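You operate a simulated robot arm through the tools that you are given. There is no shell and no other tool.

You run a simulated two-armed robot. Do the job below in one go: nothing can be reset, and whatever is moved stays where it is left.

## Task
Pick up the black-lid jar with one hand, pass it to the other hand and put it on the bench top by the spinner. Push the green-handled door shut. Take the black pellet tray and put it on the top of the light table. Do these in any order. Set down upright: black-lid jar.

The check looks at the end state, three seconds after you hand in, the way a careful person would. Anything else that was tipped, shoved, dropped, spilled or broken makes it a failure. Lids that push on must go on centred and level and be pressed home; caps that screw on are set level and turned clockwise until they are tight.

## Robot
Two 7-joint arms with fingered hands on one trunk, on a base that moves. Base frame: it is fixed to the floor where the robot stands at the start and does not move with it; the origin is under the middle of the robot, x ahead of it, y to its left, z up; the surface under the hand at the start is at about z = 76. Units: cm, degrees, N and s.
The left shoulder is at the start at [7, 15.7, 116.4], the right one opposite. With the tool pointing down near the work surface each hand reaches from about 30 to 90 cm from the robot's upright axis, wherever it stands, measured 20 degrees to its own side. Places, roughly: bench top by the spinner [70, -140, 80]; black pellet tray [75, -525, 75]; green-handled door [410, -520, 130]; top of the light table (38x24 cm) [454, -234, 84]. Payload 5 kg a hand.
The TCP of each hand is the grasp point between the finger pads, 3.1 cm short of the fingertips. In the tool frame z runs along the fingers and y along their closing line. The gripper opens to 15.6 cm; its body begins 8.8 cm behind the TCP. The gripper is a hand of 4 fingers: y runs from the thumb to the fingers, the wrist lies at [0, 0, -24.9] in the tool frame, and closing takes about 1.5 s.
Orientation is that of the tool frame in the base frame, as [roll, pitch, yaw] about the fixed x, y, z axes, in that order (R = Rz(yaw) Ry(pitch) Rx(roll)). With the fingers straight down and closing along the base's y, the tool's x points along the base's -x, its y along +y and its z along -z.

## Interface
- The arms move only by the tool play_rows. It takes "left_increments", "right_increments" or both (then of equal length, played together; a hand with none holds still); each is a list of rows, each a list of 6 numbers: the shift along the tool's x, y, z in cm, then the turn, a rotation vector about the tool's x, y, z in degrees. In form: [[dx, dy, dz, rx, ry, rz], ...]. A call has 1 to 20 rows; each row shifts and turns the commanded pose from where the row before left it, along the tool's axes as they then stand. "left_jaw" and "right_jaw" are, for a hand that has rows, the gripper command, from -1 (shut) to 1 (fully open), values between in proportion, set as the call begins (left out, the last holds). A row lasts 0.2 s, in which the tool goes at most 5 cm and 8.6 degrees; a call with a longer step from one row to the next is refused whole, and so is a gripper value outside its range. A pose out of reach is approached as far as the arm can. The call stops where the force on the tool passes 40 N (or 10 N more than at its start, if that is more) or the arm is blocked; 0.2 s more then pass. Each finger travels about 10.8 cm/s and halts on what it meets, pressing with about 33 N; the grip force reading is that of the motor and also rises with nothing between the fingers. The clock runs only during rows and for 0.2 s after the last one: add rows that do not move to give the fingers time. The reply holds the time, the measured pose of the TCP, the force on the tool along the base axes, the opening and the grip force, in the units named above and with some noise, with the torque about the TCP (base axes, N m) and any sound that the robot's microphone picked up.
- Cameras (640 x 400 px; columns grow to the right, rows downward): "scene" is now at [12.7, -4.05, 138.66]; the picture's right is [-0.48, -0.88, -0.00], its down [-0.55, 0.31, -0.77] and it looks along [0.68, -0.37, -0.63] (base axes); focal length 287 px, centre (320, 200). "left" rides on the left gripper at [-7.2, 0.2, -11.1] in its tool frame; the picture's right is [-0.02, -1.00, 0.00], its down [0.84, -0.02, -0.55] and it looks along [0.54, -0.01, 0.84] (tool axes); focal length 234 px, centre (320, 200). "right" rides on the right gripper at [7.2, 0.2, -11.1] in its tool frame; the picture's right is [-0.02, 1.00, 0.00], its down [-0.84, -0.02, -0.54] and it looks along [-0.54, -0.01, 0.84] (tool axes); focal length 234 px, centre (320, 200). There is no depth. A picture from a camera that has moved, and an enlarged one, comes with that camera's place and axes in the base frame and with its lens.
- grab_frame(camera): a new picture of that camera. The clock stands still meanwhile.
- raise_lower(by): slides the trunk up (or, below 0, down) by that many cm; the arms and the scene camera ride with it, the base frame stays. It gives what a move gives, with no picture.
- base_move(legs): drives the robot by 1 to 6 legs, each [ahead, turn to the left] in cm and degrees, along the robot's own axes; the way and the turn of a leg run together, so that a leg with both is an arc; at most 150 cm and 180 degrees a leg. The arms and the cameras ride along, it lands a little off, and it stops where it bumps. It gives what a move gives.
- set_fingers(finger1, finger2, finger3, thumb_bend, hand): sets how far each is bent, from 0 (flat) to 1 (curled in); at 0.3 the hand is open as for a grip, at 0.7 the pads meet at the TCP. One left out holds its place. A second passes; each finger stops where it meets its share of the squeeze, and holds until it gets a number again. A gripper value or a shape takes the hand back. It gives what a move gives, with no picture; readings hold the bend of each and the force on the fingers (four entries, about 0 where the hand has none), thumb and palm.
- set_grasp(shape, hand): the hand has 4 fingers and takes this shape, open, in about a second: jaw (thumb against the fingers, like two jaws); tri (thumb and two fingers); tip (a fingertip pinch); poke (one finger out to press); point (the index stretched); flat (the hand flat); cup (the hand cupped); fist (a fist). The gripper value then closes the fingers along that shape, each until it touches; the sizes above hold for jaw. It gives what a move gives, with no picture.
- turn_head(pan, tilt): turns the head with the scene camera to pan (to the left, within 86 degrees either way) and tilt (down, from -29 to 69), counted from straight ahead of the robot. It gives what a move gives.
- inspect(camera, box): a new picture of the part [left, top, right, bottom] of that camera's present view, enlarged. The clock stands still meanwhile.
- finish_job(): hands the job in; it is judged then, once.

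Nothing tells you exact positions but the pictures and the camera data. Unless the task says otherwise, let go and move clear before handing in.

The tools are called after "Request:" by a JSON object that holds its "name" and its "arguments". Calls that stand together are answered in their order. play_rows: Moves the arms, as the interface text tells. Its arguments: {"type":"object","properties":{"left_increments":{"type":"array","items":{"type":"array","items":{"type":"number"}}},"left_jaw":{"type":"number"},"right_increments":{"type":"array","items":{"type":"array","items":{"type":"number"}}},"right_jaw":{"type":"number"}},"required":[]} The other tools are called the same way: raise_lower (by) moves the trunk up or down; set_grasp (shape, hand) gives the hand a shape; set_fingers (finger1, finger2, finger3, thumb_bend, hand) moves the fingers one by one; base_move (legs) drives the base; turn_head (pan, tilt) turns the head that bears the scene camera; grab_frame (camera) takes a picture; inspect (camera, box) takes an enlarged picture of a part of a camera's view; finish_job () hands the job in.

At the start:

```text
t: 0.0
left_position: [58.01, -1.02, 101.23]
left_ee_rot: [-180.0, 0.1, -180.0]
left_force: [0.0, 0.4, 0.3]
left_torque: [0.0, 0.02, -0.01]
left_gripper_width: 15.61
left_grasp_force: 0.1
left_shape: jaw
left_bend: [0.3, 0.3, 0.3, 0.3]
left_finger forces: [0.0, 0.1, 0.0, 0.0, 0.0, 0.0]
right_position: [48.8, -55.7, 104.35]
right_ee_rot: [179.9, -0.1, 180.0]
right_force: [-0.3, -0.4, -0.3]
right_torque: [0.0, 0.01, 0.0]
right_gripper_width: 15.62
right_grasp_force: 0.2
right_shape: jaw
right_bend: [0.3, 0.3, 0.3, 0.3]
right_finger forces: [0.1, 0.0, 0.1, 0.0, 0.0, 0.0]
trunk travel left (down, up): [-55.0, 39.0]
robot x, y, heading: [0.17, 0.28, -0.1]
head pan, tilt (commanded): [-28.9, 39.3]
```

scene: 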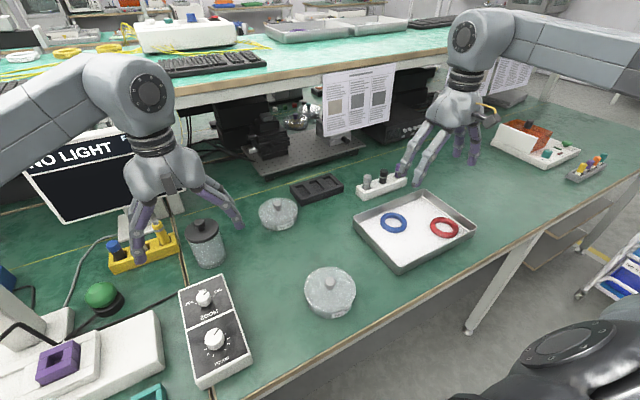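
right: 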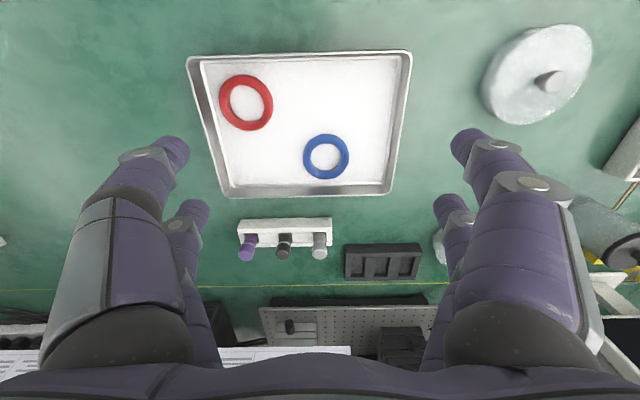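
left: 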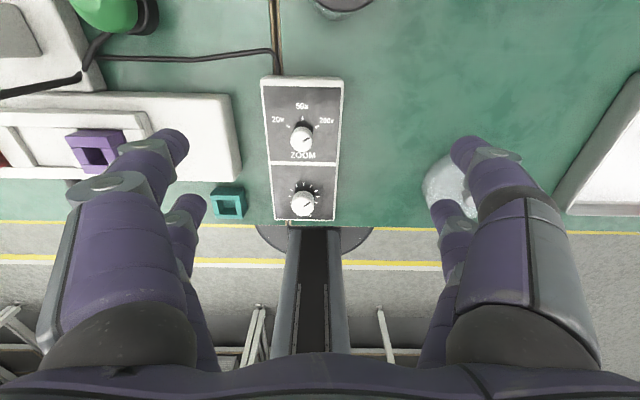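

I see the bench with a grey jar with a black lid roughly at [72, -1, 76], near the left hand. I'll look more closely and survey the surroundings before moving.

Request:
{"name": "inspect", "arguments": {"camera": "scene", "box": [100, 150, 360, 320]}}

Request:
{"name": "turn_head", "arguments": {"pan": -70, "tilt": 25}}

Request:
{"name": "grab_frame", "arguments": {"camera": "scene"}}

```text
2.35 times, centred on (230, 235) of scene
camera zoom: at [12.7, -4.05, 138.66], right [-0.48, -0.88, 0.0], down [-0.55, 0.31, -0.77], along [0.68, -0.37, -0.63], focal length 675 px, centre (532, 118)
```

zoom: 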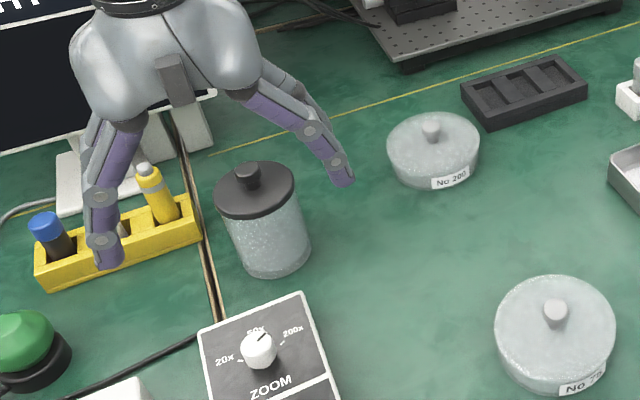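

```text
t: 1.1
left_position: [57.95, -1.06, 101.2]
left_ee_rot: [179.9, 0.1, -179.9]
left_force: [0.0, -0.1, -0.2]
left_torque: [0.02, 0.06, 0.0]
left_gripper_width: 15.58
left_grasp_force: 0.1
left_shape: jaw
left_bend: [0.3, 0.3, 0.3, 0.3]
left_finger forces: [0.0, 0.0, 0.0, 0.0, 0.1, 0.1]
right_position: [48.83, -55.65, 104.27]
right_ee_rot: [179.9, 0.0, -180.0]
right_force: [0.9, 0.4, 0.2]
right_torque: [0.0, 0.01, -0.03]
right_gripper_width: 15.59
right_grasp_force: 0.0
right_shape: jaw
right_bend: [0.3, 0.3, 0.3, 0.3]
right_finger forces: [0.0, 0.0, 0.0, 0.0, 0.0, 0.0]
trunk travel left (down, up): [-55.0, 39.0]
robot x, y, heading: [0.16, -0.23, 0.1]
head pan, tilt (commanded): [-70.0, 25.0]
```

```text
taken
camera scene: at [8.37, -8.58, 140.88], right [-0.94, -0.34, 0.0], down [-0.15, 0.4, -0.91], along [0.31, -0.85, -0.42], focal length 287 px, centre (320, 200)
```

scene: 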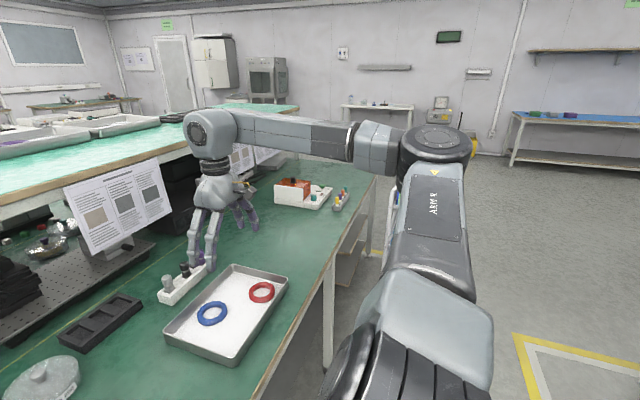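

The spinner looks to be the white/orange thing far right at about [69, -142]. I'll zoom in on that and on the far room.

Request:
{"name": "inspect", "arguments": {"camera": "scene", "box": [240, 150, 400, 250]}}

Request:
{"name": "inspect", "arguments": {"camera": "scene", "box": [100, 20, 320, 150]}}

Request:
{"name": "inspect", "arguments": {"camera": "scene", "box": [320, 20, 640, 220]}}

```text
4.00 times, centred on (320, 200) of scene
camera zoom: at [8.37, -8.58, 140.88], right [-0.94, -0.34, 0.0], down [-0.15, 0.4, -0.91], along [0.31, -0.85, -0.42], focal length 1148 px, centre (320, 200)
```

zoom: 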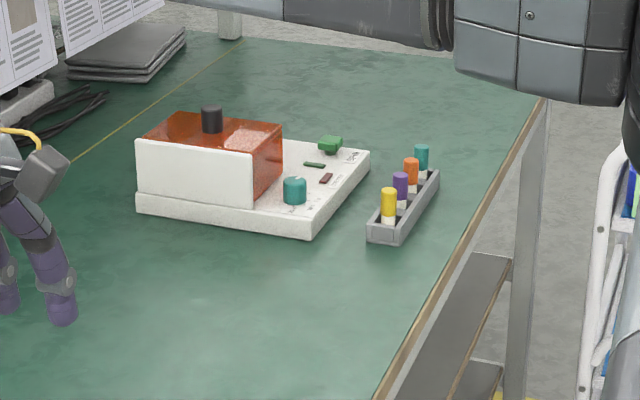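

```text
2.91 times, centred on (210, 85) of scene
camera zoom: at [8.37, -8.58, 140.88], right [-0.94, -0.34, 0.0], down [-0.15, 0.4, -0.91], along [0.31, -0.85, -0.42], focal length 835 px, centre (640, 534)
```

zoom: 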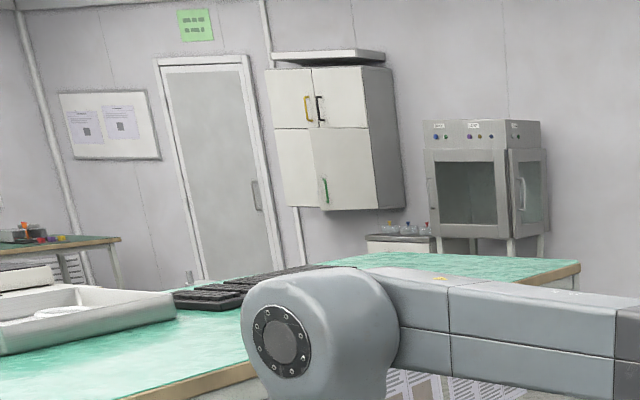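

```text
2.00 times, centred on (480, 120) of scene
camera zoom: at [8.37, -8.58, 140.88], right [-0.94, -0.34, 0.0], down [-0.15, 0.4, -0.91], along [0.31, -0.85, -0.42], focal length 574 px, centre (0, 360)
```

zoom: 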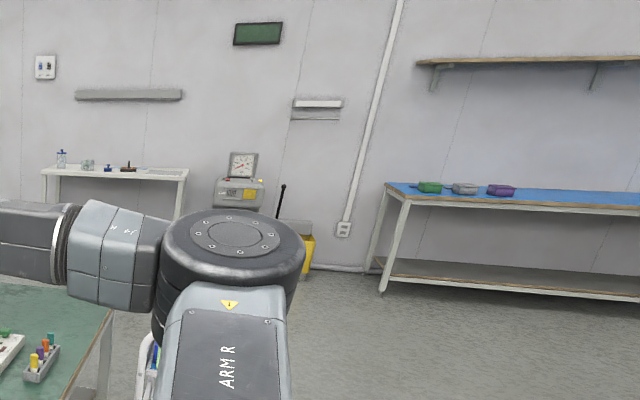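

The spinner is the white box with the orange lid at about [69, -142]. The open cabinet door with the green handle is on the far wall. First comes the jar, so I'm moving the left hand above it and looking.

Request:
{"name": "turn_head", "arguments": {"pan": -5, "tilt": 40}}

Request:
{"name": "play_rows", "arguments": {"left_increments": [[-3, 0, 0, 0, 0, 0], [-4, 0, 0, 0, 0, 0], [-4, 0, 0, 0, 0, 0], [-2, 0, 0, 0, 0, 0], [0, 0, 0, 0, 0, 0]]}}

Request:
{"name": "grab_frame", "arguments": {"camera": "left"}}

Request:
{"name": "grab_frame", "arguments": {"camera": "scene"}}

```text
t: 2.4
left_position: [58.07, -1.06, 101.24]
left_ee_rot: [-180.0, 0.0, 179.9]
left_force: [-0.1, -0.9, -1.1]
left_torque: [0.0, -0.02, 0.0]
left_gripper_width: 15.55
left_grasp_force: 0.1
left_shape: jaw
left_bend: [0.3, 0.3, 0.3, 0.3]
left_finger forces: [0.0, 0.1, 0.0, 0.1, 0.0, 0.0]
right_position: [48.83, -55.73, 104.29]
right_ee_rot: [179.9, 0.0, -180.0]
right_force: [-0.5, -0.3, 0.4]
right_torque: [0.0, 0.0, 0.02]
right_gripper_width: 15.6
right_grasp_force: 0.1
right_shape: jaw
right_bend: [0.3, 0.3, 0.3, 0.3]
right_finger forces: [0.0, 0.1, 0.0, 0.0, 0.0, 0.1]
trunk travel left (down, up): [-55.0, 39.0]
robot x, y, heading: [-0.15, -0.0, 0.1]
head pan, tilt (commanded): [-5.0, 40.0]
```

```text
t: 3.6
left_position: [71.16, -1.1, 101.39]
left_ee_rot: [180.0, 0.0, -180.0]
left_force: [-1.0, 0.4, -1.3]
left_torque: [-0.01, 0.01, 0.03]
left_gripper_width: 15.59
left_grasp_force: 0.0
left_shape: jaw
left_bend: [0.3, 0.3, 0.3, 0.3]
left_finger forces: [0.0, 0.0, 0.0, 0.1, 0.0, 0.1]
right_position: [48.79, -55.52, 104.43]
right_ee_rot: [180.0, 0.0, 180.0]
right_force: [-0.8, -0.3, 0.1]
right_torque: [0.02, 0.0, 0.0]
right_gripper_width: 15.6
right_grasp_force: 0.1
right_shape: jaw
right_bend: [0.3, 0.3, 0.3, 0.3]
right_finger forces: [0.1, 0.1, 0.1, 0.0, 0.1, 0.0]
trunk travel left (down, up): [-55.0, 39.0]
robot x, y, heading: [-0.43, -0.14, 0.2]
head pan, tilt (commanded): [-5.0, 40.0]
```

```text
taken
camera left: at [78.25, -0.97, 112.43], right [0.02, -1.0, 0.0], down [-0.84, -0.02, 0.54], along [-0.54, -0.01, -0.84], focal length 234 px, centre (320, 200)
```

left: 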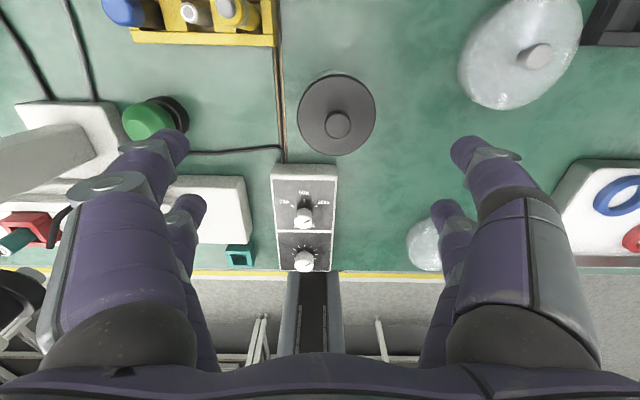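

```text
taken
camera scene: at [13.65, -0.64, 138.56], right [-0.09, -1.0, 0.0], down [-0.64, 0.06, -0.77], along [0.76, -0.07, -0.64], focal length 287 px, centre (320, 200)
```

scene: 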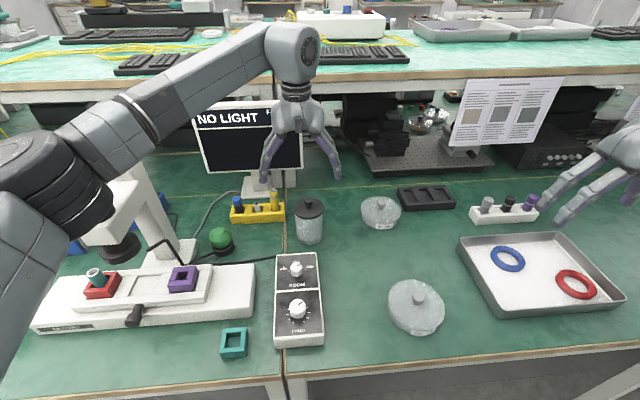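

Request:
{"name": "inspect", "arguments": {"camera": "scene", "box": [220, 160, 380, 260]}}

Request:
{"name": "inspect", "arguments": {"camera": "left", "box": [240, 40, 400, 140]}}

Request:
{"name": "inspect", "arguments": {"camera": "scene", "box": [500, 100, 640, 240]}}

```text
4.00 times, centred on (300, 210) of scene
camera zoom: at [13.65, -0.64, 138.56], right [-0.09, -1.0, 0.0], down [-0.64, 0.06, -0.77], along [0.76, -0.07, -0.64], focal length 1148 px, centre (400, 160)
```

zoom: 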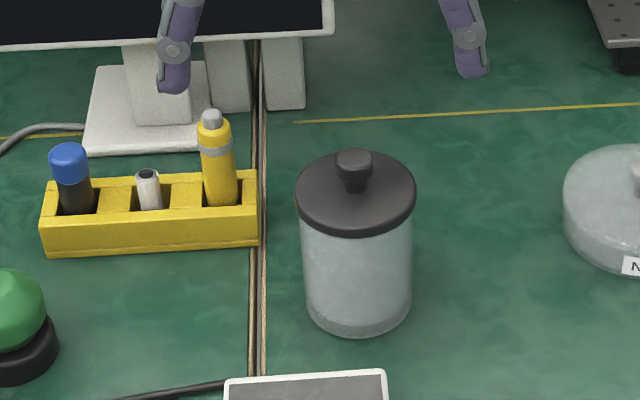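

```text
4.00 times, centred on (320, 90) of left
camera zoom: at [78.25, -0.97, 112.43], right [0.02, -1.0, 0.0], down [-0.84, -0.02, 0.54], along [-0.54, -0.01, -0.84], focal length 937 px, centre (320, 640)
```

zoom: 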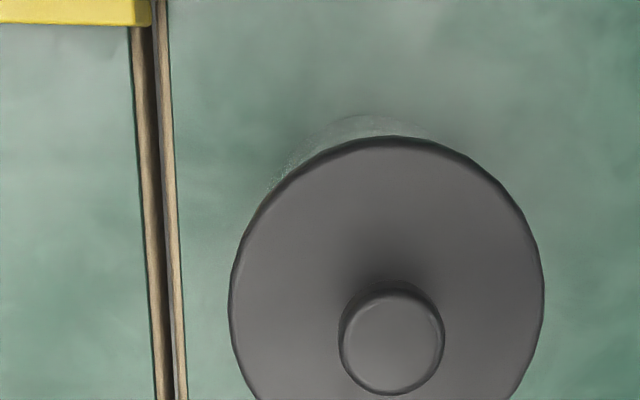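

```text
2.86 times, centred on (570, 170) of scene
camera zoom: at [13.65, -0.64, 138.56], right [-0.09, -1.0, 0.0], down [-0.64, 0.06, -0.77], along [0.76, -0.07, -0.64], focal length 820 px, centre (-394, 286)
```

zoom: 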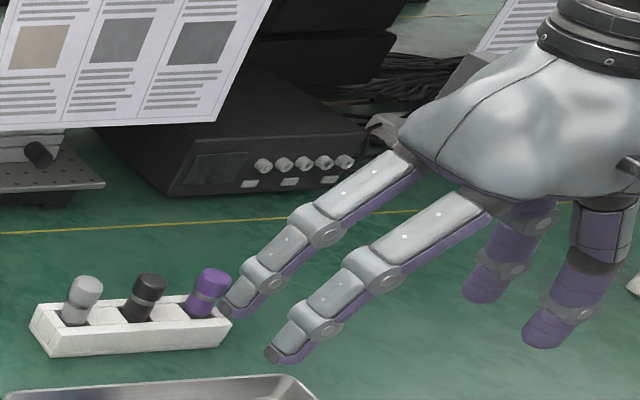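

The jar axis is near [72.4, -2.9], body about 7.9 cm wide, lid top near z 86.5 and knob top near 89. I'm centring the left hand over it and lowering with open fingers.

Request:
{"name": "play_rows", "arguments": {"left_increments": [[-1.2, -1.8, 0, 0, 0, 0], [0, 0, 3, 0, 0, 0], [0, 0, 3, 0, 0, 0], [0, 0, 3, 0, 0, 0], [0, 0, 0, 0, 0, 0]], "left_jaw": 1}}

Request:
{"name": "grab_frame", "arguments": {"camera": "left"}}

Request:
{"name": "inspect", "arguments": {"camera": "scene", "box": [220, 140, 400, 260]}}

```text
t: 4.8
left_position: [72.32, -2.8, 92.22]
left_ee_rot: [-179.9, 0.1, -180.0]
left_force: [-0.2, 0.2, 0.0]
left_torque: [-0.02, 0.01, -0.02]
left_gripper_width: 15.6
left_grasp_force: 0.1
left_shape: jaw
left_bend: [0.3, 0.3, 0.3, 0.3]
left_finger forces: [0.1, 0.0, 0.1, 0.0, 0.0, 0.0]
right_position: [48.78, -55.61, 104.42]
right_ee_rot: [180.0, 0.0, -180.0]
right_force: [0.9, -0.2, 0.1]
right_torque: [-0.02, 0.0, 0.02]
right_gripper_width: 15.59
right_grasp_force: 0.1
right_shape: jaw
right_bend: [0.3, 0.3, 0.3, 0.3]
right_finger forces: [0.0, 0.1, 0.0, 0.1, 0.0, 0.1]
trunk travel left (down, up): [-55.0, 39.0]
robot x, y, heading: [-0.03, -0.12, -0.0]
head pan, tilt (commanded): [-5.0, 40.0]
```

```text
taken
camera left: at [79.35, -2.73, 103.35], right [0.02, -1.0, 0.0], down [-0.84, -0.02, 0.54], along [-0.54, -0.01, -0.84], focal length 234 px, centre (320, 200)
```

left: 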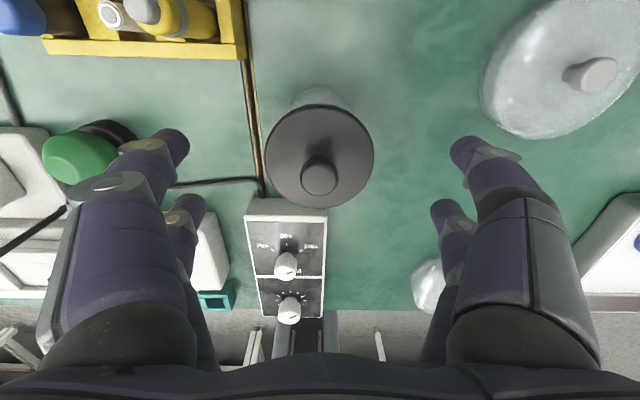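

```text
3.33 times, centred on (310, 200) of scene
camera zoom: at [13.64, -0.61, 138.56], right [-0.09, -1.0, 0.0], down [-0.64, 0.06, -0.77], along [0.76, -0.07, -0.64], focal length 956 px, centre (353, 200)
```

zoom: 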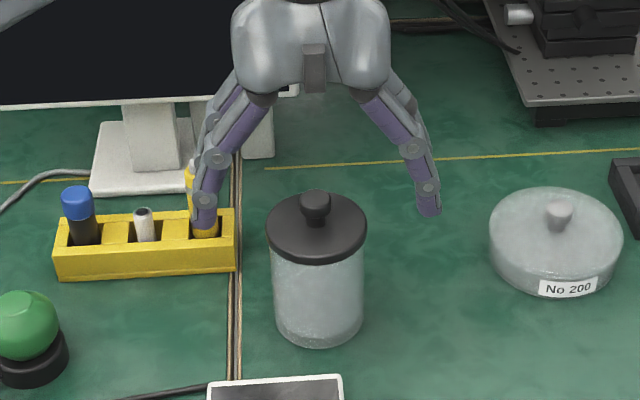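

The lid lies centred under the hand (x about 72.6, y about -2.85). I'm lowering the rest of the way.

Request:
{"name": "play_rows", "arguments": {"left_increments": [[-0.3, 0, 2.5, 0, 0, 0], [0, 0, 2.5, 0, 0, 0], [0, 0, 2.5, 0, 0, 0], [0, 0, 2.0, 0, 0, 0], [0, 0, 0, 0, 0, 0]]}}

Request:
{"name": "grab_frame", "arguments": {"camera": "left"}}

Request:
{"name": "inspect", "arguments": {"camera": "scene", "box": [220, 140, 400, 260]}}

```text
t: 6.0
left_position: [72.43, -2.87, 82.76]
left_ee_rot: [180.0, 0.1, -179.9]
left_force: [-0.4, 0.9, 0.0]
left_torque: [-0.01, -0.01, 0.04]
left_gripper_width: 15.59
left_grasp_force: 0.0
left_shape: jaw
left_bend: [0.3, 0.3, 0.3, 0.3]
left_finger forces: [0.0, 0.0, 0.0, 0.0, 0.1, 0.1]
right_position: [48.8, -55.63, 104.32]
right_ee_rot: [-180.0, 0.1, 180.0]
right_force: [0.5, 0.1, 0.0]
right_torque: [0.0, 0.01, -0.01]
right_gripper_width: 15.59
right_grasp_force: 0.0
right_shape: jaw
right_bend: [0.3, 0.3, 0.3, 0.3]
right_finger forces: [0.1, 0.0, 0.0, 0.0, 0.0, 0.0]
trunk travel left (down, up): [-55.0, 39.0]
robot x, y, heading: [0.22, 0.21, -0.3]
head pan, tilt (commanded): [-5.0, 40.0]
```

```text
taken
camera left: at [79.68, -2.8, 93.83], right [0.02, -1.0, 0.0], down [-0.84, -0.02, 0.54], along [-0.54, -0.01, -0.84], focal length 234 px, centre (320, 200)
```

left: 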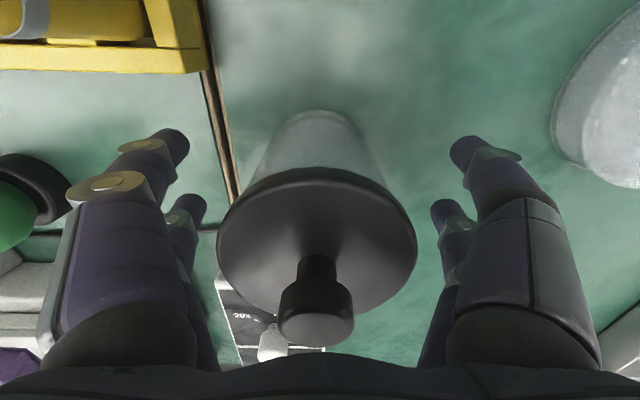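

```text
3.33 times, centred on (310, 200) of scene
camera zoom: at [13.65, -0.67, 138.56], right [-0.09, -1.0, 0.0], down [-0.64, 0.06, -0.77], along [0.76, -0.07, -0.64], focal length 956 px, centre (353, 200)
```

zoom: 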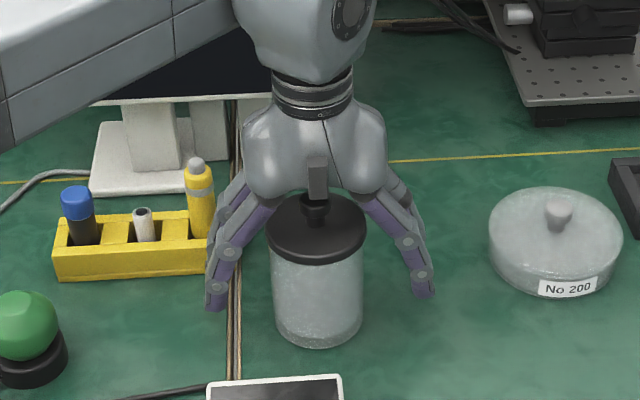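

The jar sits centred between the fingers with the knob clear of the palm. I'm closing the left hand.

Request:
{"name": "play_rows", "arguments": {"left_increments": [[0, 0, 0, 0, 0, 0], [0, 0, 0, 0, 0, 0], [0, 0, 0, 0, 0, 0], [0, 0, 0, 0, 0, 0], [0, 0, 0, 0, 0, 0], [0, 0, 0, 0, 0, 0], [0, 0, 0, 0, 0, 0], [0, 0, 0, 0, 0, 0], [0, 0, 0, 0, 0, 0]], "left_jaw": -1}}

Request:
{"name": "grab_frame", "arguments": {"camera": "left"}}

Request:
{"name": "inspect", "arguments": {"camera": "scene", "box": [220, 140, 400, 260]}}

```text
t: 8.0
left_position: [72.53, -2.9, 82.72]
left_ee_rot: [-180.0, 0.0, -179.9]
left_force: [-1.2, -0.2, -1.3]
left_torque: [-0.05, 0.0, -0.02]
left_gripper_width: 5.32
left_grasp_force: 32.9
left_shape: jaw
left_bend: [0.74, 0.73, 0.74, 0.7]
left_finger forces: [30.6, 30.5, 29.5, 0.1, 29.7, 0.0]
right_position: [48.9, -55.61, 104.27]
right_ee_rot: [-179.9, 0.1, 179.9]
right_force: [-0.7, 0.0, 0.0]
right_torque: [0.0, 0.01, 0.02]
right_gripper_width: 15.6
right_grasp_force: 0.1
right_shape: jaw
right_bend: [0.3, 0.3, 0.3, 0.3]
right_finger forces: [0.0, 0.0, 0.0, 0.0, 0.1, 0.1]
trunk travel left (down, up): [-55.0, 39.0]
robot x, y, heading: [-0.42, -0.03, 0.2]
head pan, tilt (commanded): [-5.0, 40.0]
```

```text
taken
camera left: at [79.72, -2.79, 93.79], right [0.02, -1.0, 0.0], down [-0.84, -0.02, 0.54], along [-0.54, -0.01, -0.84], focal length 234 px, centre (320, 200)
```

left: 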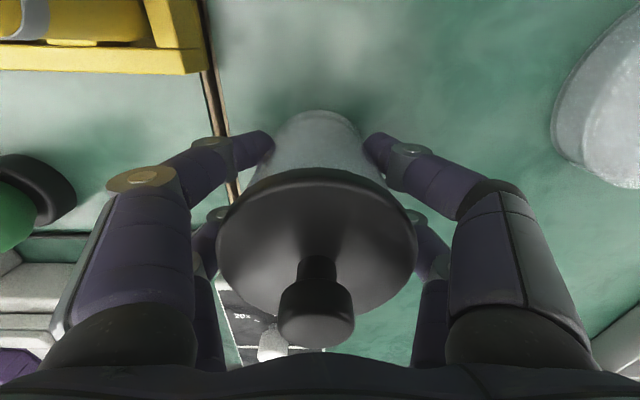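

```text
3.33 times, centred on (310, 200) of scene
camera zoom: at [13.72, -0.67, 138.55], right [-0.09, -1.0, 0.0], down [-0.64, 0.06, -0.77], along [0.76, -0.07, -0.64], focal length 956 px, centre (353, 200)
```

zoom: 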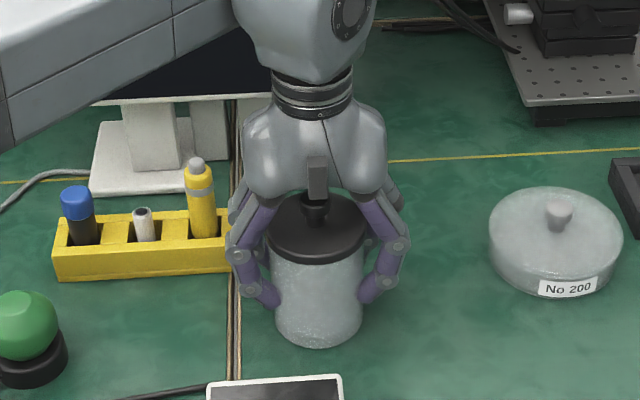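

All four fingers hold the jar below the lid at about 30 N each. I'm lifting straight up in steps.

Request:
{"name": "play_rows", "arguments": {"left_increments": [[0, 0, -0.5, 0, 0, 0], [0, 0, -1, 0, 0, 0], [0, 0, -1.5, 0, 0, 0], [0, 0, -2, 0, 0, 0], [0, 0, -2, 0, 0, 0], [0, 0, -3, 0, 0, 0], [0, 0, -3, 0, 0, 0], [0, 0, -3, 0, 0, 0], [0, 0, -3, 0, 0, 0], [0, 0, -3, 0, 0, 0], [0, 0, -3, 0, 0, 0], [0, 0, -2, 0, 0, 0], [0, 0, 0, 0, 0, 0]]}}

Request:
{"name": "grab_frame", "arguments": {"camera": "scene"}}

Request:
{"name": "grab_frame", "arguments": {"camera": "left"}}

```text
t: 10.8
left_position: [72.62, -2.8, 109.85]
left_ee_rot: [-179.9, 0.0, 180.0]
left_force: [0.4, -0.3, -5.6]
left_torque: [0.0, 0.02, 0.02]
left_gripper_width: 5.3
left_grasp_force: 33.0
left_shape: jaw
left_bend: [0.74, 0.73, 0.74, 0.7]
left_finger forces: [30.9, 30.6, 29.5, 0.0, 29.9, 0.0]
right_position: [48.92, -55.67, 104.35]
right_ee_rot: [180.0, -0.1, -180.0]
right_force: [-0.6, -0.5, -0.5]
right_torque: [-0.04, 0.02, -0.04]
right_gripper_width: 15.59
right_grasp_force: 0.0
right_shape: jaw
right_bend: [0.3, 0.3, 0.3, 0.3]
right_finger forces: [0.0, 0.0, 0.0, 0.0, 0.1, 0.0]
trunk travel left (down, up): [-55.0, 39.0]
robot x, y, heading: [0.15, -0.18, 0.0]
head pan, tilt (commanded): [-5.0, 40.0]
```

```text
taken
camera scene: at [13.79, -0.66, 138.54], right [-0.09, -1.0, 0.0], down [-0.64, 0.06, -0.77], along [0.76, -0.07, -0.64], focal length 287 px, centre (320, 200)
```

scene: 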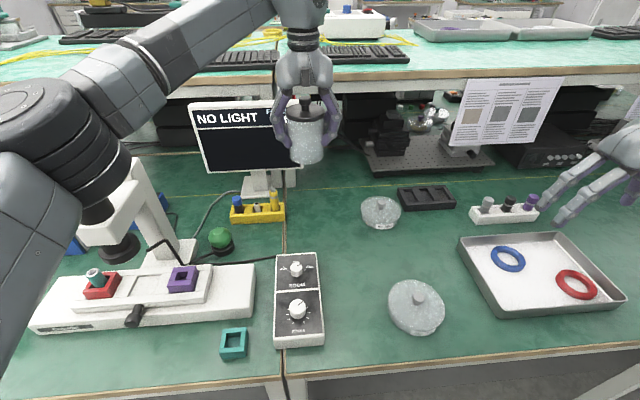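

```text
taken
camera left: at [79.82, -2.74, 120.8], right [0.02, -1.0, 0.0], down [-0.84, -0.02, 0.54], along [-0.54, -0.01, -0.84], focal length 234 px, centre (320, 200)
```

left: 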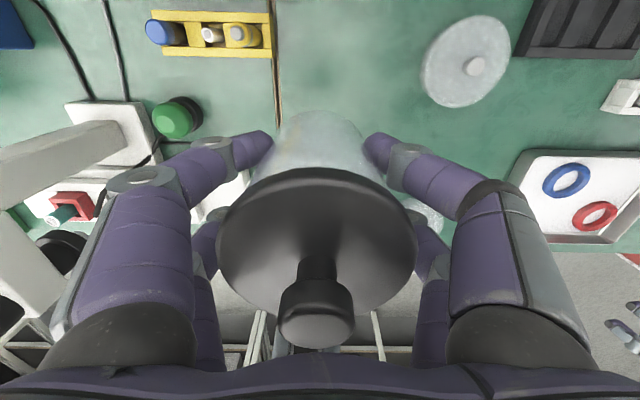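

The jar is up and hanging level. The left arm passes near the microscope, so I'm looking there before pulling back.

Request:
{"name": "turn_head", "arguments": {"pan": 40, "tilt": 35}}

Request:
{"name": "grab_frame", "arguments": {"camera": "scene"}}

```text
t: 12.0
left_position: [72.68, -2.85, 109.7]
left_ee_rot: [180.0, 0.0, -180.0]
left_force: [0.3, 0.6, -5.5]
left_torque: [-0.02, -0.05, 0.0]
left_gripper_width: 5.31
left_grasp_force: 32.5
left_shape: jaw
left_bend: [0.74, 0.73, 0.74, 0.7]
left_finger forces: [30.9, 30.6, 29.5, 0.0, 30.0, 0.1]
right_position: [48.81, -55.75, 104.37]
right_ee_rot: [180.0, 0.1, 180.0]
right_force: [0.3, 1.0, 1.2]
right_torque: [-0.01, -0.01, 0.05]
right_gripper_width: 15.6
right_grasp_force: 0.0
right_shape: jaw
right_bend: [0.3, 0.3, 0.3, 0.3]
right_finger forces: [0.0, 0.0, 0.0, 0.0, 0.1, 0.1]
trunk travel left (down, up): [-55.0, 39.0]
robot x, y, heading: [-0.08, 0.14, 0.1]
head pan, tilt (commanded): [40.0, 35.0]
```

```text
taken
camera scene: at [12.04, 5.73, 139.3], right [0.64, -0.77, 0.0], down [-0.44, -0.37, -0.82], along [0.63, 0.53, -0.57], focal length 287 px, centre (320, 200)
```

scene: 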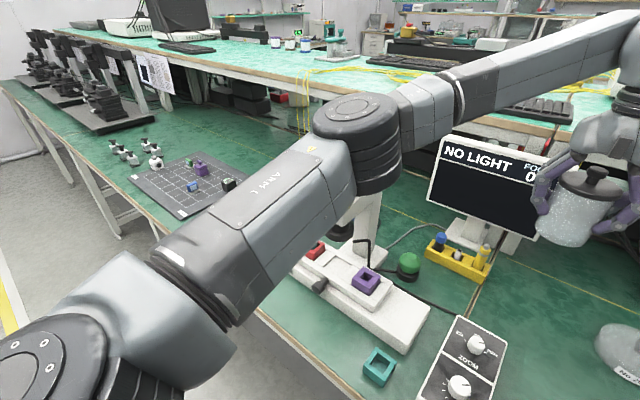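

The left elbow is right over the microscope, so I'm raising the trunk first to clear it before pulling the jar back for the hand-over.

Request:
{"name": "raise_lower", "arguments": {"by": 14}}

Request:
{"name": "play_rows", "arguments": {"left_increments": [[2, 0, 0, 0, 0, 0], [3, 0, 0, 0, 0, 0], [3, 0, 0, 0, 0, 0], [3, 0, 0, 0, 0, 0], [3, 0, 0, 0, 0, 0], [3, 0, 0, 0, 0, 0], [3, 0, 0, 0, 0, 0], [3, 0, 0, 0, 0, 0], [0, 0, 0, 0, 0, 0]]}}

Request:
{"name": "grab_frame", "arguments": {"camera": "scene"}}

```text
t: 13.6
left_position: [72.63, -2.93, 123.73]
left_ee_rot: [-179.9, 0.0, 180.0]
left_force: [0.3, 0.1, -6.2]
left_torque: [0.02, -0.01, -0.02]
left_gripper_width: 5.3
left_grasp_force: 33.1
left_shape: jaw
left_bend: [0.74, 0.73, 0.74, 0.7]
left_finger forces: [30.9, 30.6, 29.5, 0.0, 29.9, 0.1]
right_position: [48.96, -55.68, 118.25]
right_ee_rot: [-180.0, 0.0, 180.0]
right_force: [0.0, 0.3, 0.9]
right_torque: [0.0, 0.03, -0.01]
right_gripper_width: 15.59
right_grasp_force: 0.1
right_shape: jaw
right_bend: [0.3, 0.3, 0.3, 0.3]
right_finger forces: [0.0, 0.0, 0.1, 0.0, 0.1, 0.0]
trunk travel left (down, up): [-69.0, 25.0]
robot x, y, heading: [0.13, -0.2, -0.0]
head pan, tilt (commanded): [40.0, 35.0]
```

```text
t: 15.6
left_position: [49.63, -2.89, 123.67]
left_ee_rot: [-180.0, 0.1, 180.0]
left_force: [0.0, 1.2, -5.7]
left_torque: [-0.04, -0.02, 0.0]
left_gripper_width: 5.27
left_grasp_force: 33.0
left_shape: jaw
left_bend: [0.74, 0.73, 0.74, 0.7]
left_finger forces: [31.0, 30.7, 29.8, 0.0, 30.1, 0.1]
right_position: [48.91, -55.54, 118.33]
right_ee_rot: [-180.0, -0.1, 180.0]
right_force: [0.3, 0.7, 0.1]
right_torque: [0.01, 0.01, -0.01]
right_gripper_width: 15.58
right_grasp_force: 0.1
right_shape: jaw
right_bend: [0.3, 0.3, 0.3, 0.3]
right_finger forces: [0.0, 0.0, 0.0, 0.1, 0.1, 0.0]
trunk travel left (down, up): [-69.0, 25.0]
robot x, y, heading: [0.21, -0.24, 0.2]
head pan, tilt (commanded): [40.0, 35.0]
```

```text
taken
camera scene: at [12.08, 5.72, 153.3], right [0.64, -0.77, 0.0], down [-0.44, -0.37, -0.82], along [0.63, 0.53, -0.57], focal length 287 px, centre (320, 200)
```

scene: 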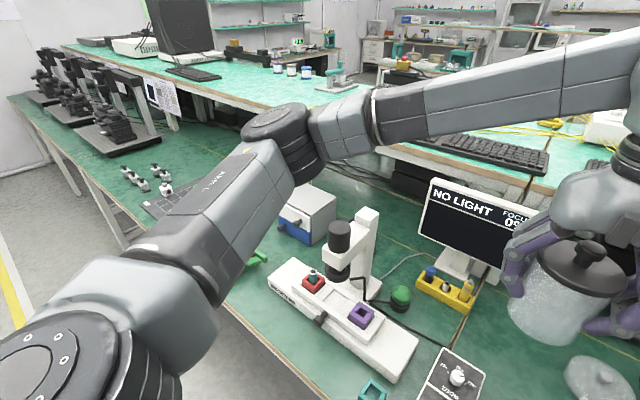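

There is clear room now. I'll bring the right hand inward and turn it to point left (+y), closing along x, to take the jar from its right side.

Request:
{"name": "turn_head", "arguments": {"pan": -20, "tilt": 35}}

Request:
{"name": "play_rows", "arguments": {"right_increments": [[0, 3, -1, 0, 0, 0], [0, 4, -1, 0, 0, 0], [0, 4, -1, 0, 0, 0], [0, 4, -1, 0, 0, 0], [0, 3, 0, 0, 0, 0], [0, 0, 0, 0, 0, 0]]}}

Request:
{"name": "play_rows", "arguments": {"right_increments": [[0, 0, 0, -4.619, 4.619, 4.619], [0, 0, 0, -4.619, 4.619, 4.619], [0, 0, 0, -4.619, 4.619, 4.619], [0, 0, 0, -4.619, 4.619, 4.619], [0, 0, 0, -4.619, 4.619, 4.619], [0, 0, 0, 0, 0, 0]]}}

Request:
{"name": "grab_frame", "arguments": {"camera": "scene"}}

```text
t: 16.9
left_position: [49.49, -2.86, 123.69]
left_ee_rot: [180.0, 0.0, -179.9]
left_force: [0.7, -0.1, -4.8]
left_torque: [-0.04, 0.0, 0.01]
left_gripper_width: 5.3
left_grasp_force: 32.4
left_shape: jaw
left_bend: [0.74, 0.73, 0.74, 0.7]
left_finger forces: [30.9, 30.6, 29.6, 0.1, 29.9, 0.0]
right_position: [48.85, -55.7, 118.24]
right_ee_rot: [-179.9, 0.0, 179.9]
right_force: [0.2, 0.0, 0.7]
right_torque: [0.02, -0.01, -0.02]
right_gripper_width: 15.58
right_grasp_force: 0.1
right_shape: jaw
right_bend: [0.3, 0.3, 0.3, 0.3]
right_finger forces: [0.0, 0.0, 0.1, 0.0, 0.1, 0.1]
trunk travel left (down, up): [-69.0, 25.0]
robot x, y, heading: [-0.07, -0.23, 0.0]
head pan, tilt (commanded): [-20.0, 35.0]
```

```text
t: 18.3
left_position: [49.57, -3.01, 123.7]
left_ee_rot: [180.0, 0.0, 179.9]
left_force: [0.8, -0.5, -5.5]
left_torque: [0.02, -0.01, 0.0]
left_gripper_width: 5.31
left_grasp_force: 33.0
left_shape: jaw
left_bend: [0.74, 0.73, 0.74, 0.7]
left_finger forces: [31.0, 30.6, 29.7, 0.0, 30.0, 0.1]
right_position: [48.85, -37.68, 122.32]
right_ee_rot: [179.9, -0.1, -180.0]
right_force: [-0.1, -1.1, 0.0]
right_torque: [0.0, 0.05, -0.04]
right_gripper_width: 15.6
right_grasp_force: 0.1
right_shape: jaw
right_bend: [0.3, 0.3, 0.3, 0.3]
right_finger forces: [0.0, 0.1, 0.1, 0.0, 0.0, 0.1]
trunk travel left (down, up): [-69.0, 25.0]
robot x, y, heading: [-0.16, 0.08, -0.0]
head pan, tilt (commanded): [-20.0, 35.0]
```

```text
t: 19.7
left_position: [49.54, -2.83, 123.8]
left_ee_rot: [180.0, 0.2, -179.9]
left_force: [0.1, 0.4, -5.3]
left_torque: [-0.03, -0.04, 0.0]
left_gripper_width: 5.33
left_grasp_force: 33.4
left_shape: jaw
left_bend: [0.74, 0.73, 0.74, 0.7]
left_finger forces: [31.0, 30.7, 29.8, 0.0, 30.2, 0.0]
right_position: [48.72, -37.62, 122.48]
right_ee_rot: [160.8, -26.8, 160.7]
right_force: [0.3, 1.4, -0.3]
right_torque: [-0.03, -0.01, -0.01]
right_gripper_width: 15.61
right_grasp_force: 0.0
right_shape: jaw
right_bend: [0.3, 0.3, 0.3, 0.3]
right_finger forces: [0.0, 0.0, 0.0, 0.1, 0.0, 0.0]
trunk travel left (down, up): [-69.0, 25.0]
robot x, y, heading: [-0.1, 0.08, 0.1]
head pan, tilt (commanded): [-20.0, 35.0]
```

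```text
taken
camera scene: at [13.5, -2.88, 153.31], right [-0.34, -0.94, 0.0], down [-0.54, 0.2, -0.82], along [0.77, -0.28, -0.57], focal length 287 px, centre (320, 200)
```

scene: 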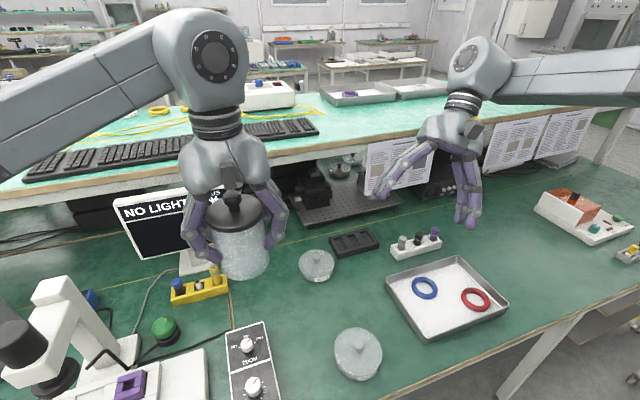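

The right hand is turning as planned. I'm continuing the rest of the turn.

Request:
{"name": "play_rows", "arguments": {"right_increments": [[0, 0, 0, -4.619, 4.619, 4.619], [0, 0, 0, -4.619, 4.619, 4.619], [0, 0, 0, -4.619, 4.619, 4.619], [0, 0, 0, -4.619, 4.619, 4.619], [0, 0, 0, -4.619, 4.619, 4.619], [0, 0, 0, 0, 0, 0]]}}

Request:
{"name": "play_rows", "arguments": {"right_increments": [[0, 0, 0, -4.619, 4.619, 4.619], [0, 0, 0, -4.619, 4.619, 4.619], [0, 0, 0, -4.619, 4.619, 4.619], [0, 0, 0, -4.619, 4.619, 4.619], [0, 0, 0, -4.619, 4.619, 4.619], [0, 0, 0, 0, 0, 0], [0, 0, 0, 0, 0, 0]]}}

Request:
{"name": "grab_frame", "arguments": {"camera": "scene"}}

Request:
{"name": "grab_frame", "arguments": {"camera": "right"}}

```text
t: 21.1
left_position: [49.59, -2.91, 123.81]
left_ee_rot: [180.0, 0.0, 180.0]
left_force: [0.5, -0.9, -5.1]
left_torque: [-0.04, -0.01, 0.02]
left_gripper_width: 5.29
left_grasp_force: 32.9
left_shape: jaw
left_bend: [0.74, 0.73, 0.74, 0.7]
left_finger forces: [31.0, 30.6, 29.8, 0.0, 30.1, 0.1]
right_position: [48.92, -37.61, 122.44]
right_ee_rot: [147.1, -57.6, 146.8]
right_force: [0.6, 0.5, 0.5]
right_torque: [-0.04, -0.01, -0.01]
right_gripper_width: 15.58
right_grasp_force: 0.0
right_shape: jaw
right_bend: [0.3, 0.3, 0.3, 0.3]
right_finger forces: [0.0, 0.0, 0.1, 0.1, 0.0, 0.1]
trunk travel left (down, up): [-69.0, 25.0]
robot x, y, heading: [-0.27, 0.07, -0.1]
head pan, tilt (commanded): [-20.0, 35.0]
```

```text
t: 22.7
left_position: [49.61, -2.82, 123.71]
left_ee_rot: [-180.0, 0.0, -180.0]
left_force: [0.3, -0.4, -5.0]
left_torque: [0.01, -0.03, -0.01]
left_gripper_width: 5.32
left_grasp_force: 33.1
left_shape: jaw
left_bend: [0.74, 0.73, 0.74, 0.7]
left_finger forces: [31.1, 30.7, 29.8, 0.1, 30.1, 0.0]
right_position: [48.98, -37.66, 122.31]
right_ee_rot: [-54.5, -89.9, -35.5]
right_force: [-0.5, 0.2, -0.5]
right_torque: [0.01, -0.02, 0.0]
right_gripper_width: 15.61
right_grasp_force: 0.0
right_shape: jaw
right_bend: [0.3, 0.3, 0.3, 0.3]
right_finger forces: [0.1, 0.1, 0.0, 0.0, 0.0, 0.1]
trunk travel left (down, up): [-69.0, 25.0]
robot x, y, heading: [0.09, 0.16, -0.1]
head pan, tilt (commanded): [-20.0, 35.0]
```

```text
taken
camera scene: at [13.55, -2.97, 153.3], right [-0.34, -0.94, 0.0], down [-0.54, 0.2, -0.82], along [0.77, -0.28, -0.57], focal length 287 px, centre (320, 200)
```

scene: 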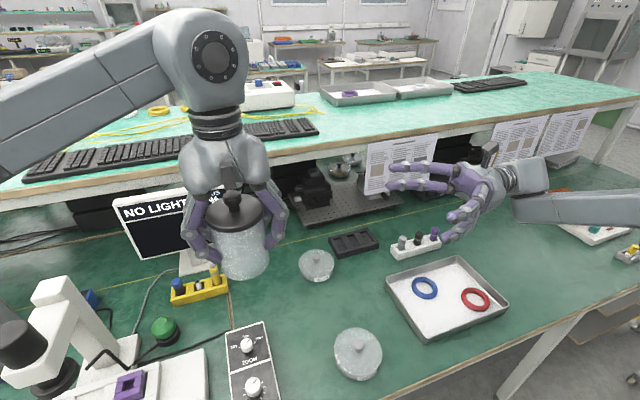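

```text
taken
camera right: at [49.11, -48.79, 129.58], right [1.0, 0.0, -0.03], down [-0.02, -0.54, -0.84], along [-0.01, 0.84, -0.54], focal length 234 px, centre (320, 200)
```

right: 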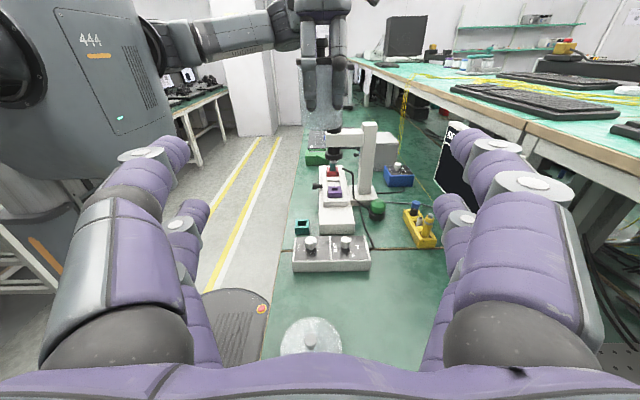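

The right hand reached the sideways pose. The jar axis is near [49.6, -2.8] with its base near z 117. I'm approaching along +y in stages.

Request:
{"name": "play_rows", "arguments": {"right_increments": [[0, 0.6, 2, 0, 0, 0], [0, 0, 3, 0, 0, 0], [0, 0, 3, 0, 0, 0], [0, 0, 3, 0, 0, 0], [0, 0, 3, 0, 0, 0], [0, 0, 3, 0, 0, 0], [0, 0, 0, 0, 0, 0]]}}

Request:
{"name": "grab_frame", "arguments": {"camera": "scene"}}

Request:
{"name": "grab_frame", "arguments": {"camera": "right"}}

Request:
{"name": "grab_frame", "arguments": {"camera": "left"}}

```text
t: 24.3
left_position: [49.62, -2.95, 123.62]
left_ee_rot: [179.9, -0.1, -180.0]
left_force: [0.4, 0.4, -6.2]
left_torque: [-0.04, -0.02, -0.01]
left_gripper_width: 5.3
left_grasp_force: 32.7
left_shape: jaw
left_bend: [0.74, 0.73, 0.74, 0.7]
left_finger forces: [31.2, 30.7, 29.9, 0.1, 30.2, 0.0]
right_position: [49.63, -20.57, 122.31]
right_ee_rot: [-51.6, -89.9, -38.4]
right_force: [-0.2, -0.2, -0.5]
right_torque: [0.01, 0.0, 0.02]
right_gripper_width: 15.6
right_grasp_force: 0.1
right_shape: jaw
right_bend: [0.3, 0.3, 0.3, 0.3]
right_finger forces: [0.1, 0.1, 0.0, 0.0, 0.1, 0.1]
trunk travel left (down, up): [-69.0, 25.0]
robot x, y, heading: [-0.19, 0.31, 0.2]
head pan, tilt (commanded): [-20.0, 35.0]
```

```text
taken
camera scene: at [13.54, -2.97, 153.3], right [-0.34, -0.94, 0.0], down [-0.54, 0.2, -0.82], along [0.77, -0.28, -0.57], focal length 287 px, centre (320, 200)
```

scene: 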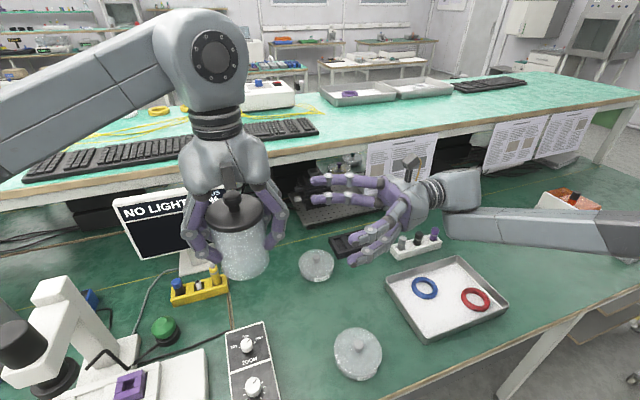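

```text
taken
camera right: at [49.78, -31.75, 129.59], right [1.0, 0.0, -0.03], down [-0.02, -0.54, -0.84], along [-0.01, 0.84, -0.54], focal length 234 px, centre (320, 200)
```

right: 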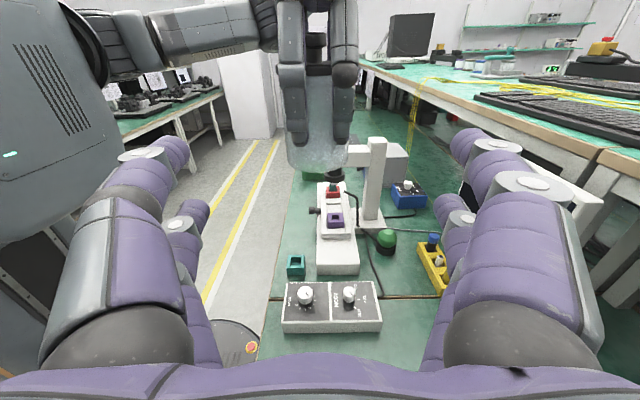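

```text
taken
camera left: at [56.81, -2.8, 134.79], right [0.02, -1.0, 0.0], down [-0.84, -0.02, 0.54], along [-0.54, -0.01, -0.84], focal length 234 px, centre (320, 200)
```

left: 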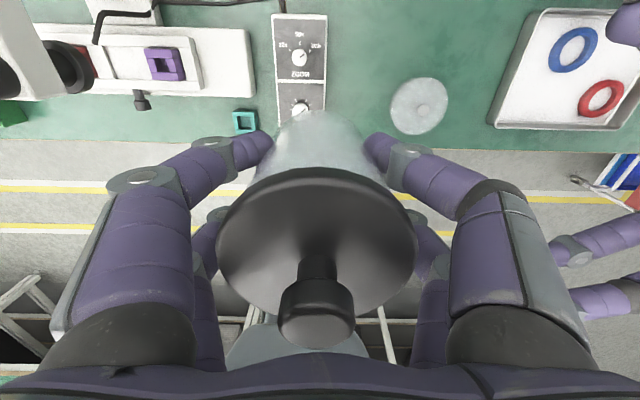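

Jar and left fingers are centred between the open right fingers. I'm closing the remaining 16 cm, slower toward the end.

Request:
{"name": "play_rows", "arguments": {"right_increments": [[0, 0, 2, 0, 0, 0], [0, 0, 2, 0, 0, 0], [0, 0, 2, 0, 0, 0], [0, 0, 2, 0, 0, 0], [0, 0, 0, 0, 0, 0]]}}

Request:
{"name": "grab_frame", "arguments": {"camera": "right"}}

Request:
{"name": "grab_frame", "arguments": {"camera": "scene"}}

```text
t: 25.5
left_position: [49.62, -3.05, 123.63]
left_ee_rot: [-180.0, 0.1, -180.0]
left_force: [0.0, -0.6, -5.9]
left_torque: [0.03, -0.05, -0.02]
left_gripper_width: 5.31
left_grasp_force: 33.0
left_shape: jaw
left_bend: [0.74, 0.73, 0.74, 0.7]
left_finger forces: [31.2, 30.8, 30.0, 0.0, 30.2, 0.1]
right_position: [49.43, -12.65, 122.31]
right_ee_rot: [-7.7, -89.8, -82.3]
right_force: [0.3, 0.9, -0.9]
right_torque: [-0.01, 0.01, 0.0]
right_gripper_width: 15.6
right_grasp_force: 0.0
right_shape: jaw
right_bend: [0.3, 0.3, 0.3, 0.3]
right_finger forces: [0.1, 0.1, 0.0, 0.0, 0.1, 0.1]
trunk travel left (down, up): [-69.0, 25.0]
robot x, y, heading: [-0.07, 0.23, -0.1]
head pan, tilt (commanded): [-20.0, 35.0]
```

```text
taken
camera right: at [49.68, -23.8, 129.64], right [1.0, 0.0, -0.02], down [-0.02, -0.54, -0.84], along [-0.01, 0.84, -0.54], focal length 234 px, centre (320, 200)
```

right: 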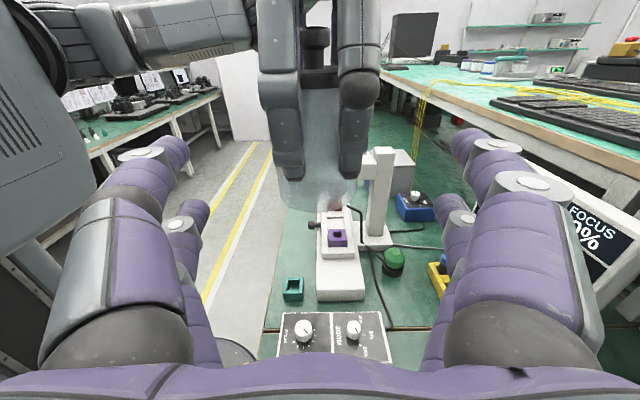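

```text
taken
camera scene: at [13.52, -3.0, 153.3], right [-0.34, -0.94, 0.0], down [-0.54, 0.2, -0.82], along [0.77, -0.28, -0.57], focal length 287 px, centre (320, 200)
```

scene: 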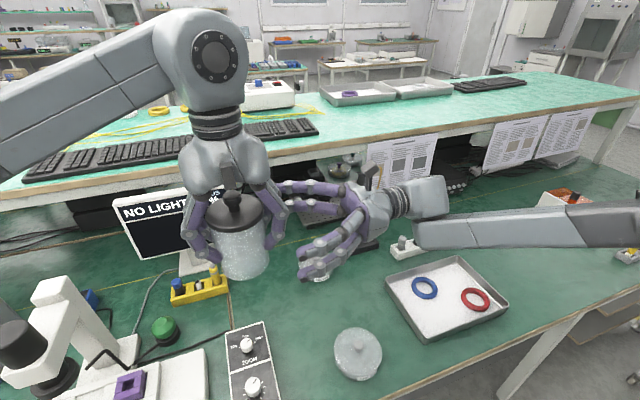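

Request:
{"name": "play_rows", "arguments": {"right_increments": [[0, 0.15, 2, 0, 0, 0], [0, 0, 1.5, 0, 0, 0], [0, 0, 1.5, 0, 0, 0], [0, 0, 1, 0, 0, 0], [0, 0, 0, 0, 0, 0]]}}

Request:
{"name": "grab_frame", "arguments": {"camera": "right"}}

Request:
{"name": "inspect", "arguments": {"camera": "scene", "box": [160, 140, 420, 300]}}

Request:
{"name": "grab_frame", "arguments": {"camera": "left"}}

```text
t: 26.7
left_position: [49.61, -2.91, 123.73]
left_ee_rot: [-180.0, 0.0, -180.0]
left_force: [-0.7, -0.1, -5.9]
left_torque: [0.04, -0.01, 0.02]
left_gripper_width: 5.29
left_grasp_force: 33.1
left_shape: jaw
left_bend: [0.74, 0.73, 0.74, 0.7]
left_finger forces: [31.3, 30.8, 29.9, 0.1, 30.2, 0.1]
right_position: [49.6, -6.66, 122.3]
right_ee_rot: [-41.7, -89.9, -48.4]
right_force: [0.0, 0.9, -0.5]
right_torque: [0.02, 0.0, 0.0]
right_gripper_width: 15.59
right_grasp_force: 0.2
right_shape: jaw
right_bend: [0.3, 0.3, 0.3, 0.3]
right_finger forces: [0.0, 0.0, 0.0, 0.0, 0.1, 0.0]
trunk travel left (down, up): [-69.0, 25.0]
robot x, y, heading: [0.07, 0.38, 0.0]
head pan, tilt (commanded): [-20.0, 35.0]
```

```text
taken
camera right: at [49.84, -17.79, 129.6], right [1.0, 0.0, -0.02], down [-0.02, -0.54, -0.84], along [-0.01, 0.84, -0.54], focal length 234 px, centre (320, 200)
```

right: 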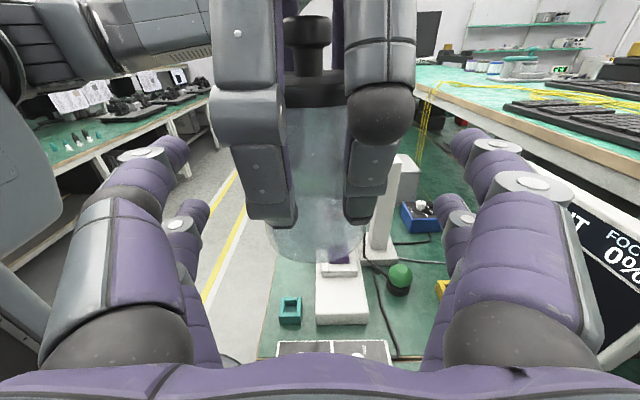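

```text
2.46 times, centred on (290, 220) of scene
camera zoom: at [13.52, -2.98, 153.3], right [-0.34, -0.94, 0.0], down [-0.54, 0.2, -0.82], along [0.77, -0.28, -0.57], focal length 706 px, centre (394, 151)
```

zoom: 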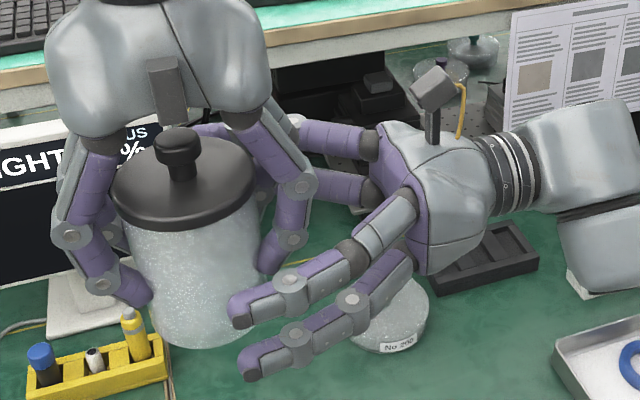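

```text
taken
camera left: at [56.79, -2.8, 134.79], right [0.02, -1.0, 0.0], down [-0.84, -0.02, 0.54], along [-0.54, -0.01, -0.84], focal length 234 px, centre (320, 200)
```

left: 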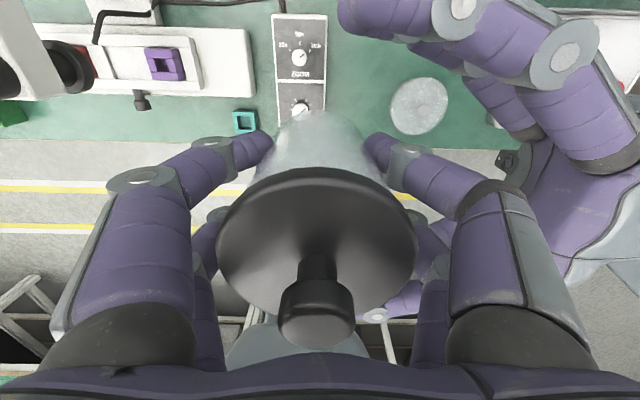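

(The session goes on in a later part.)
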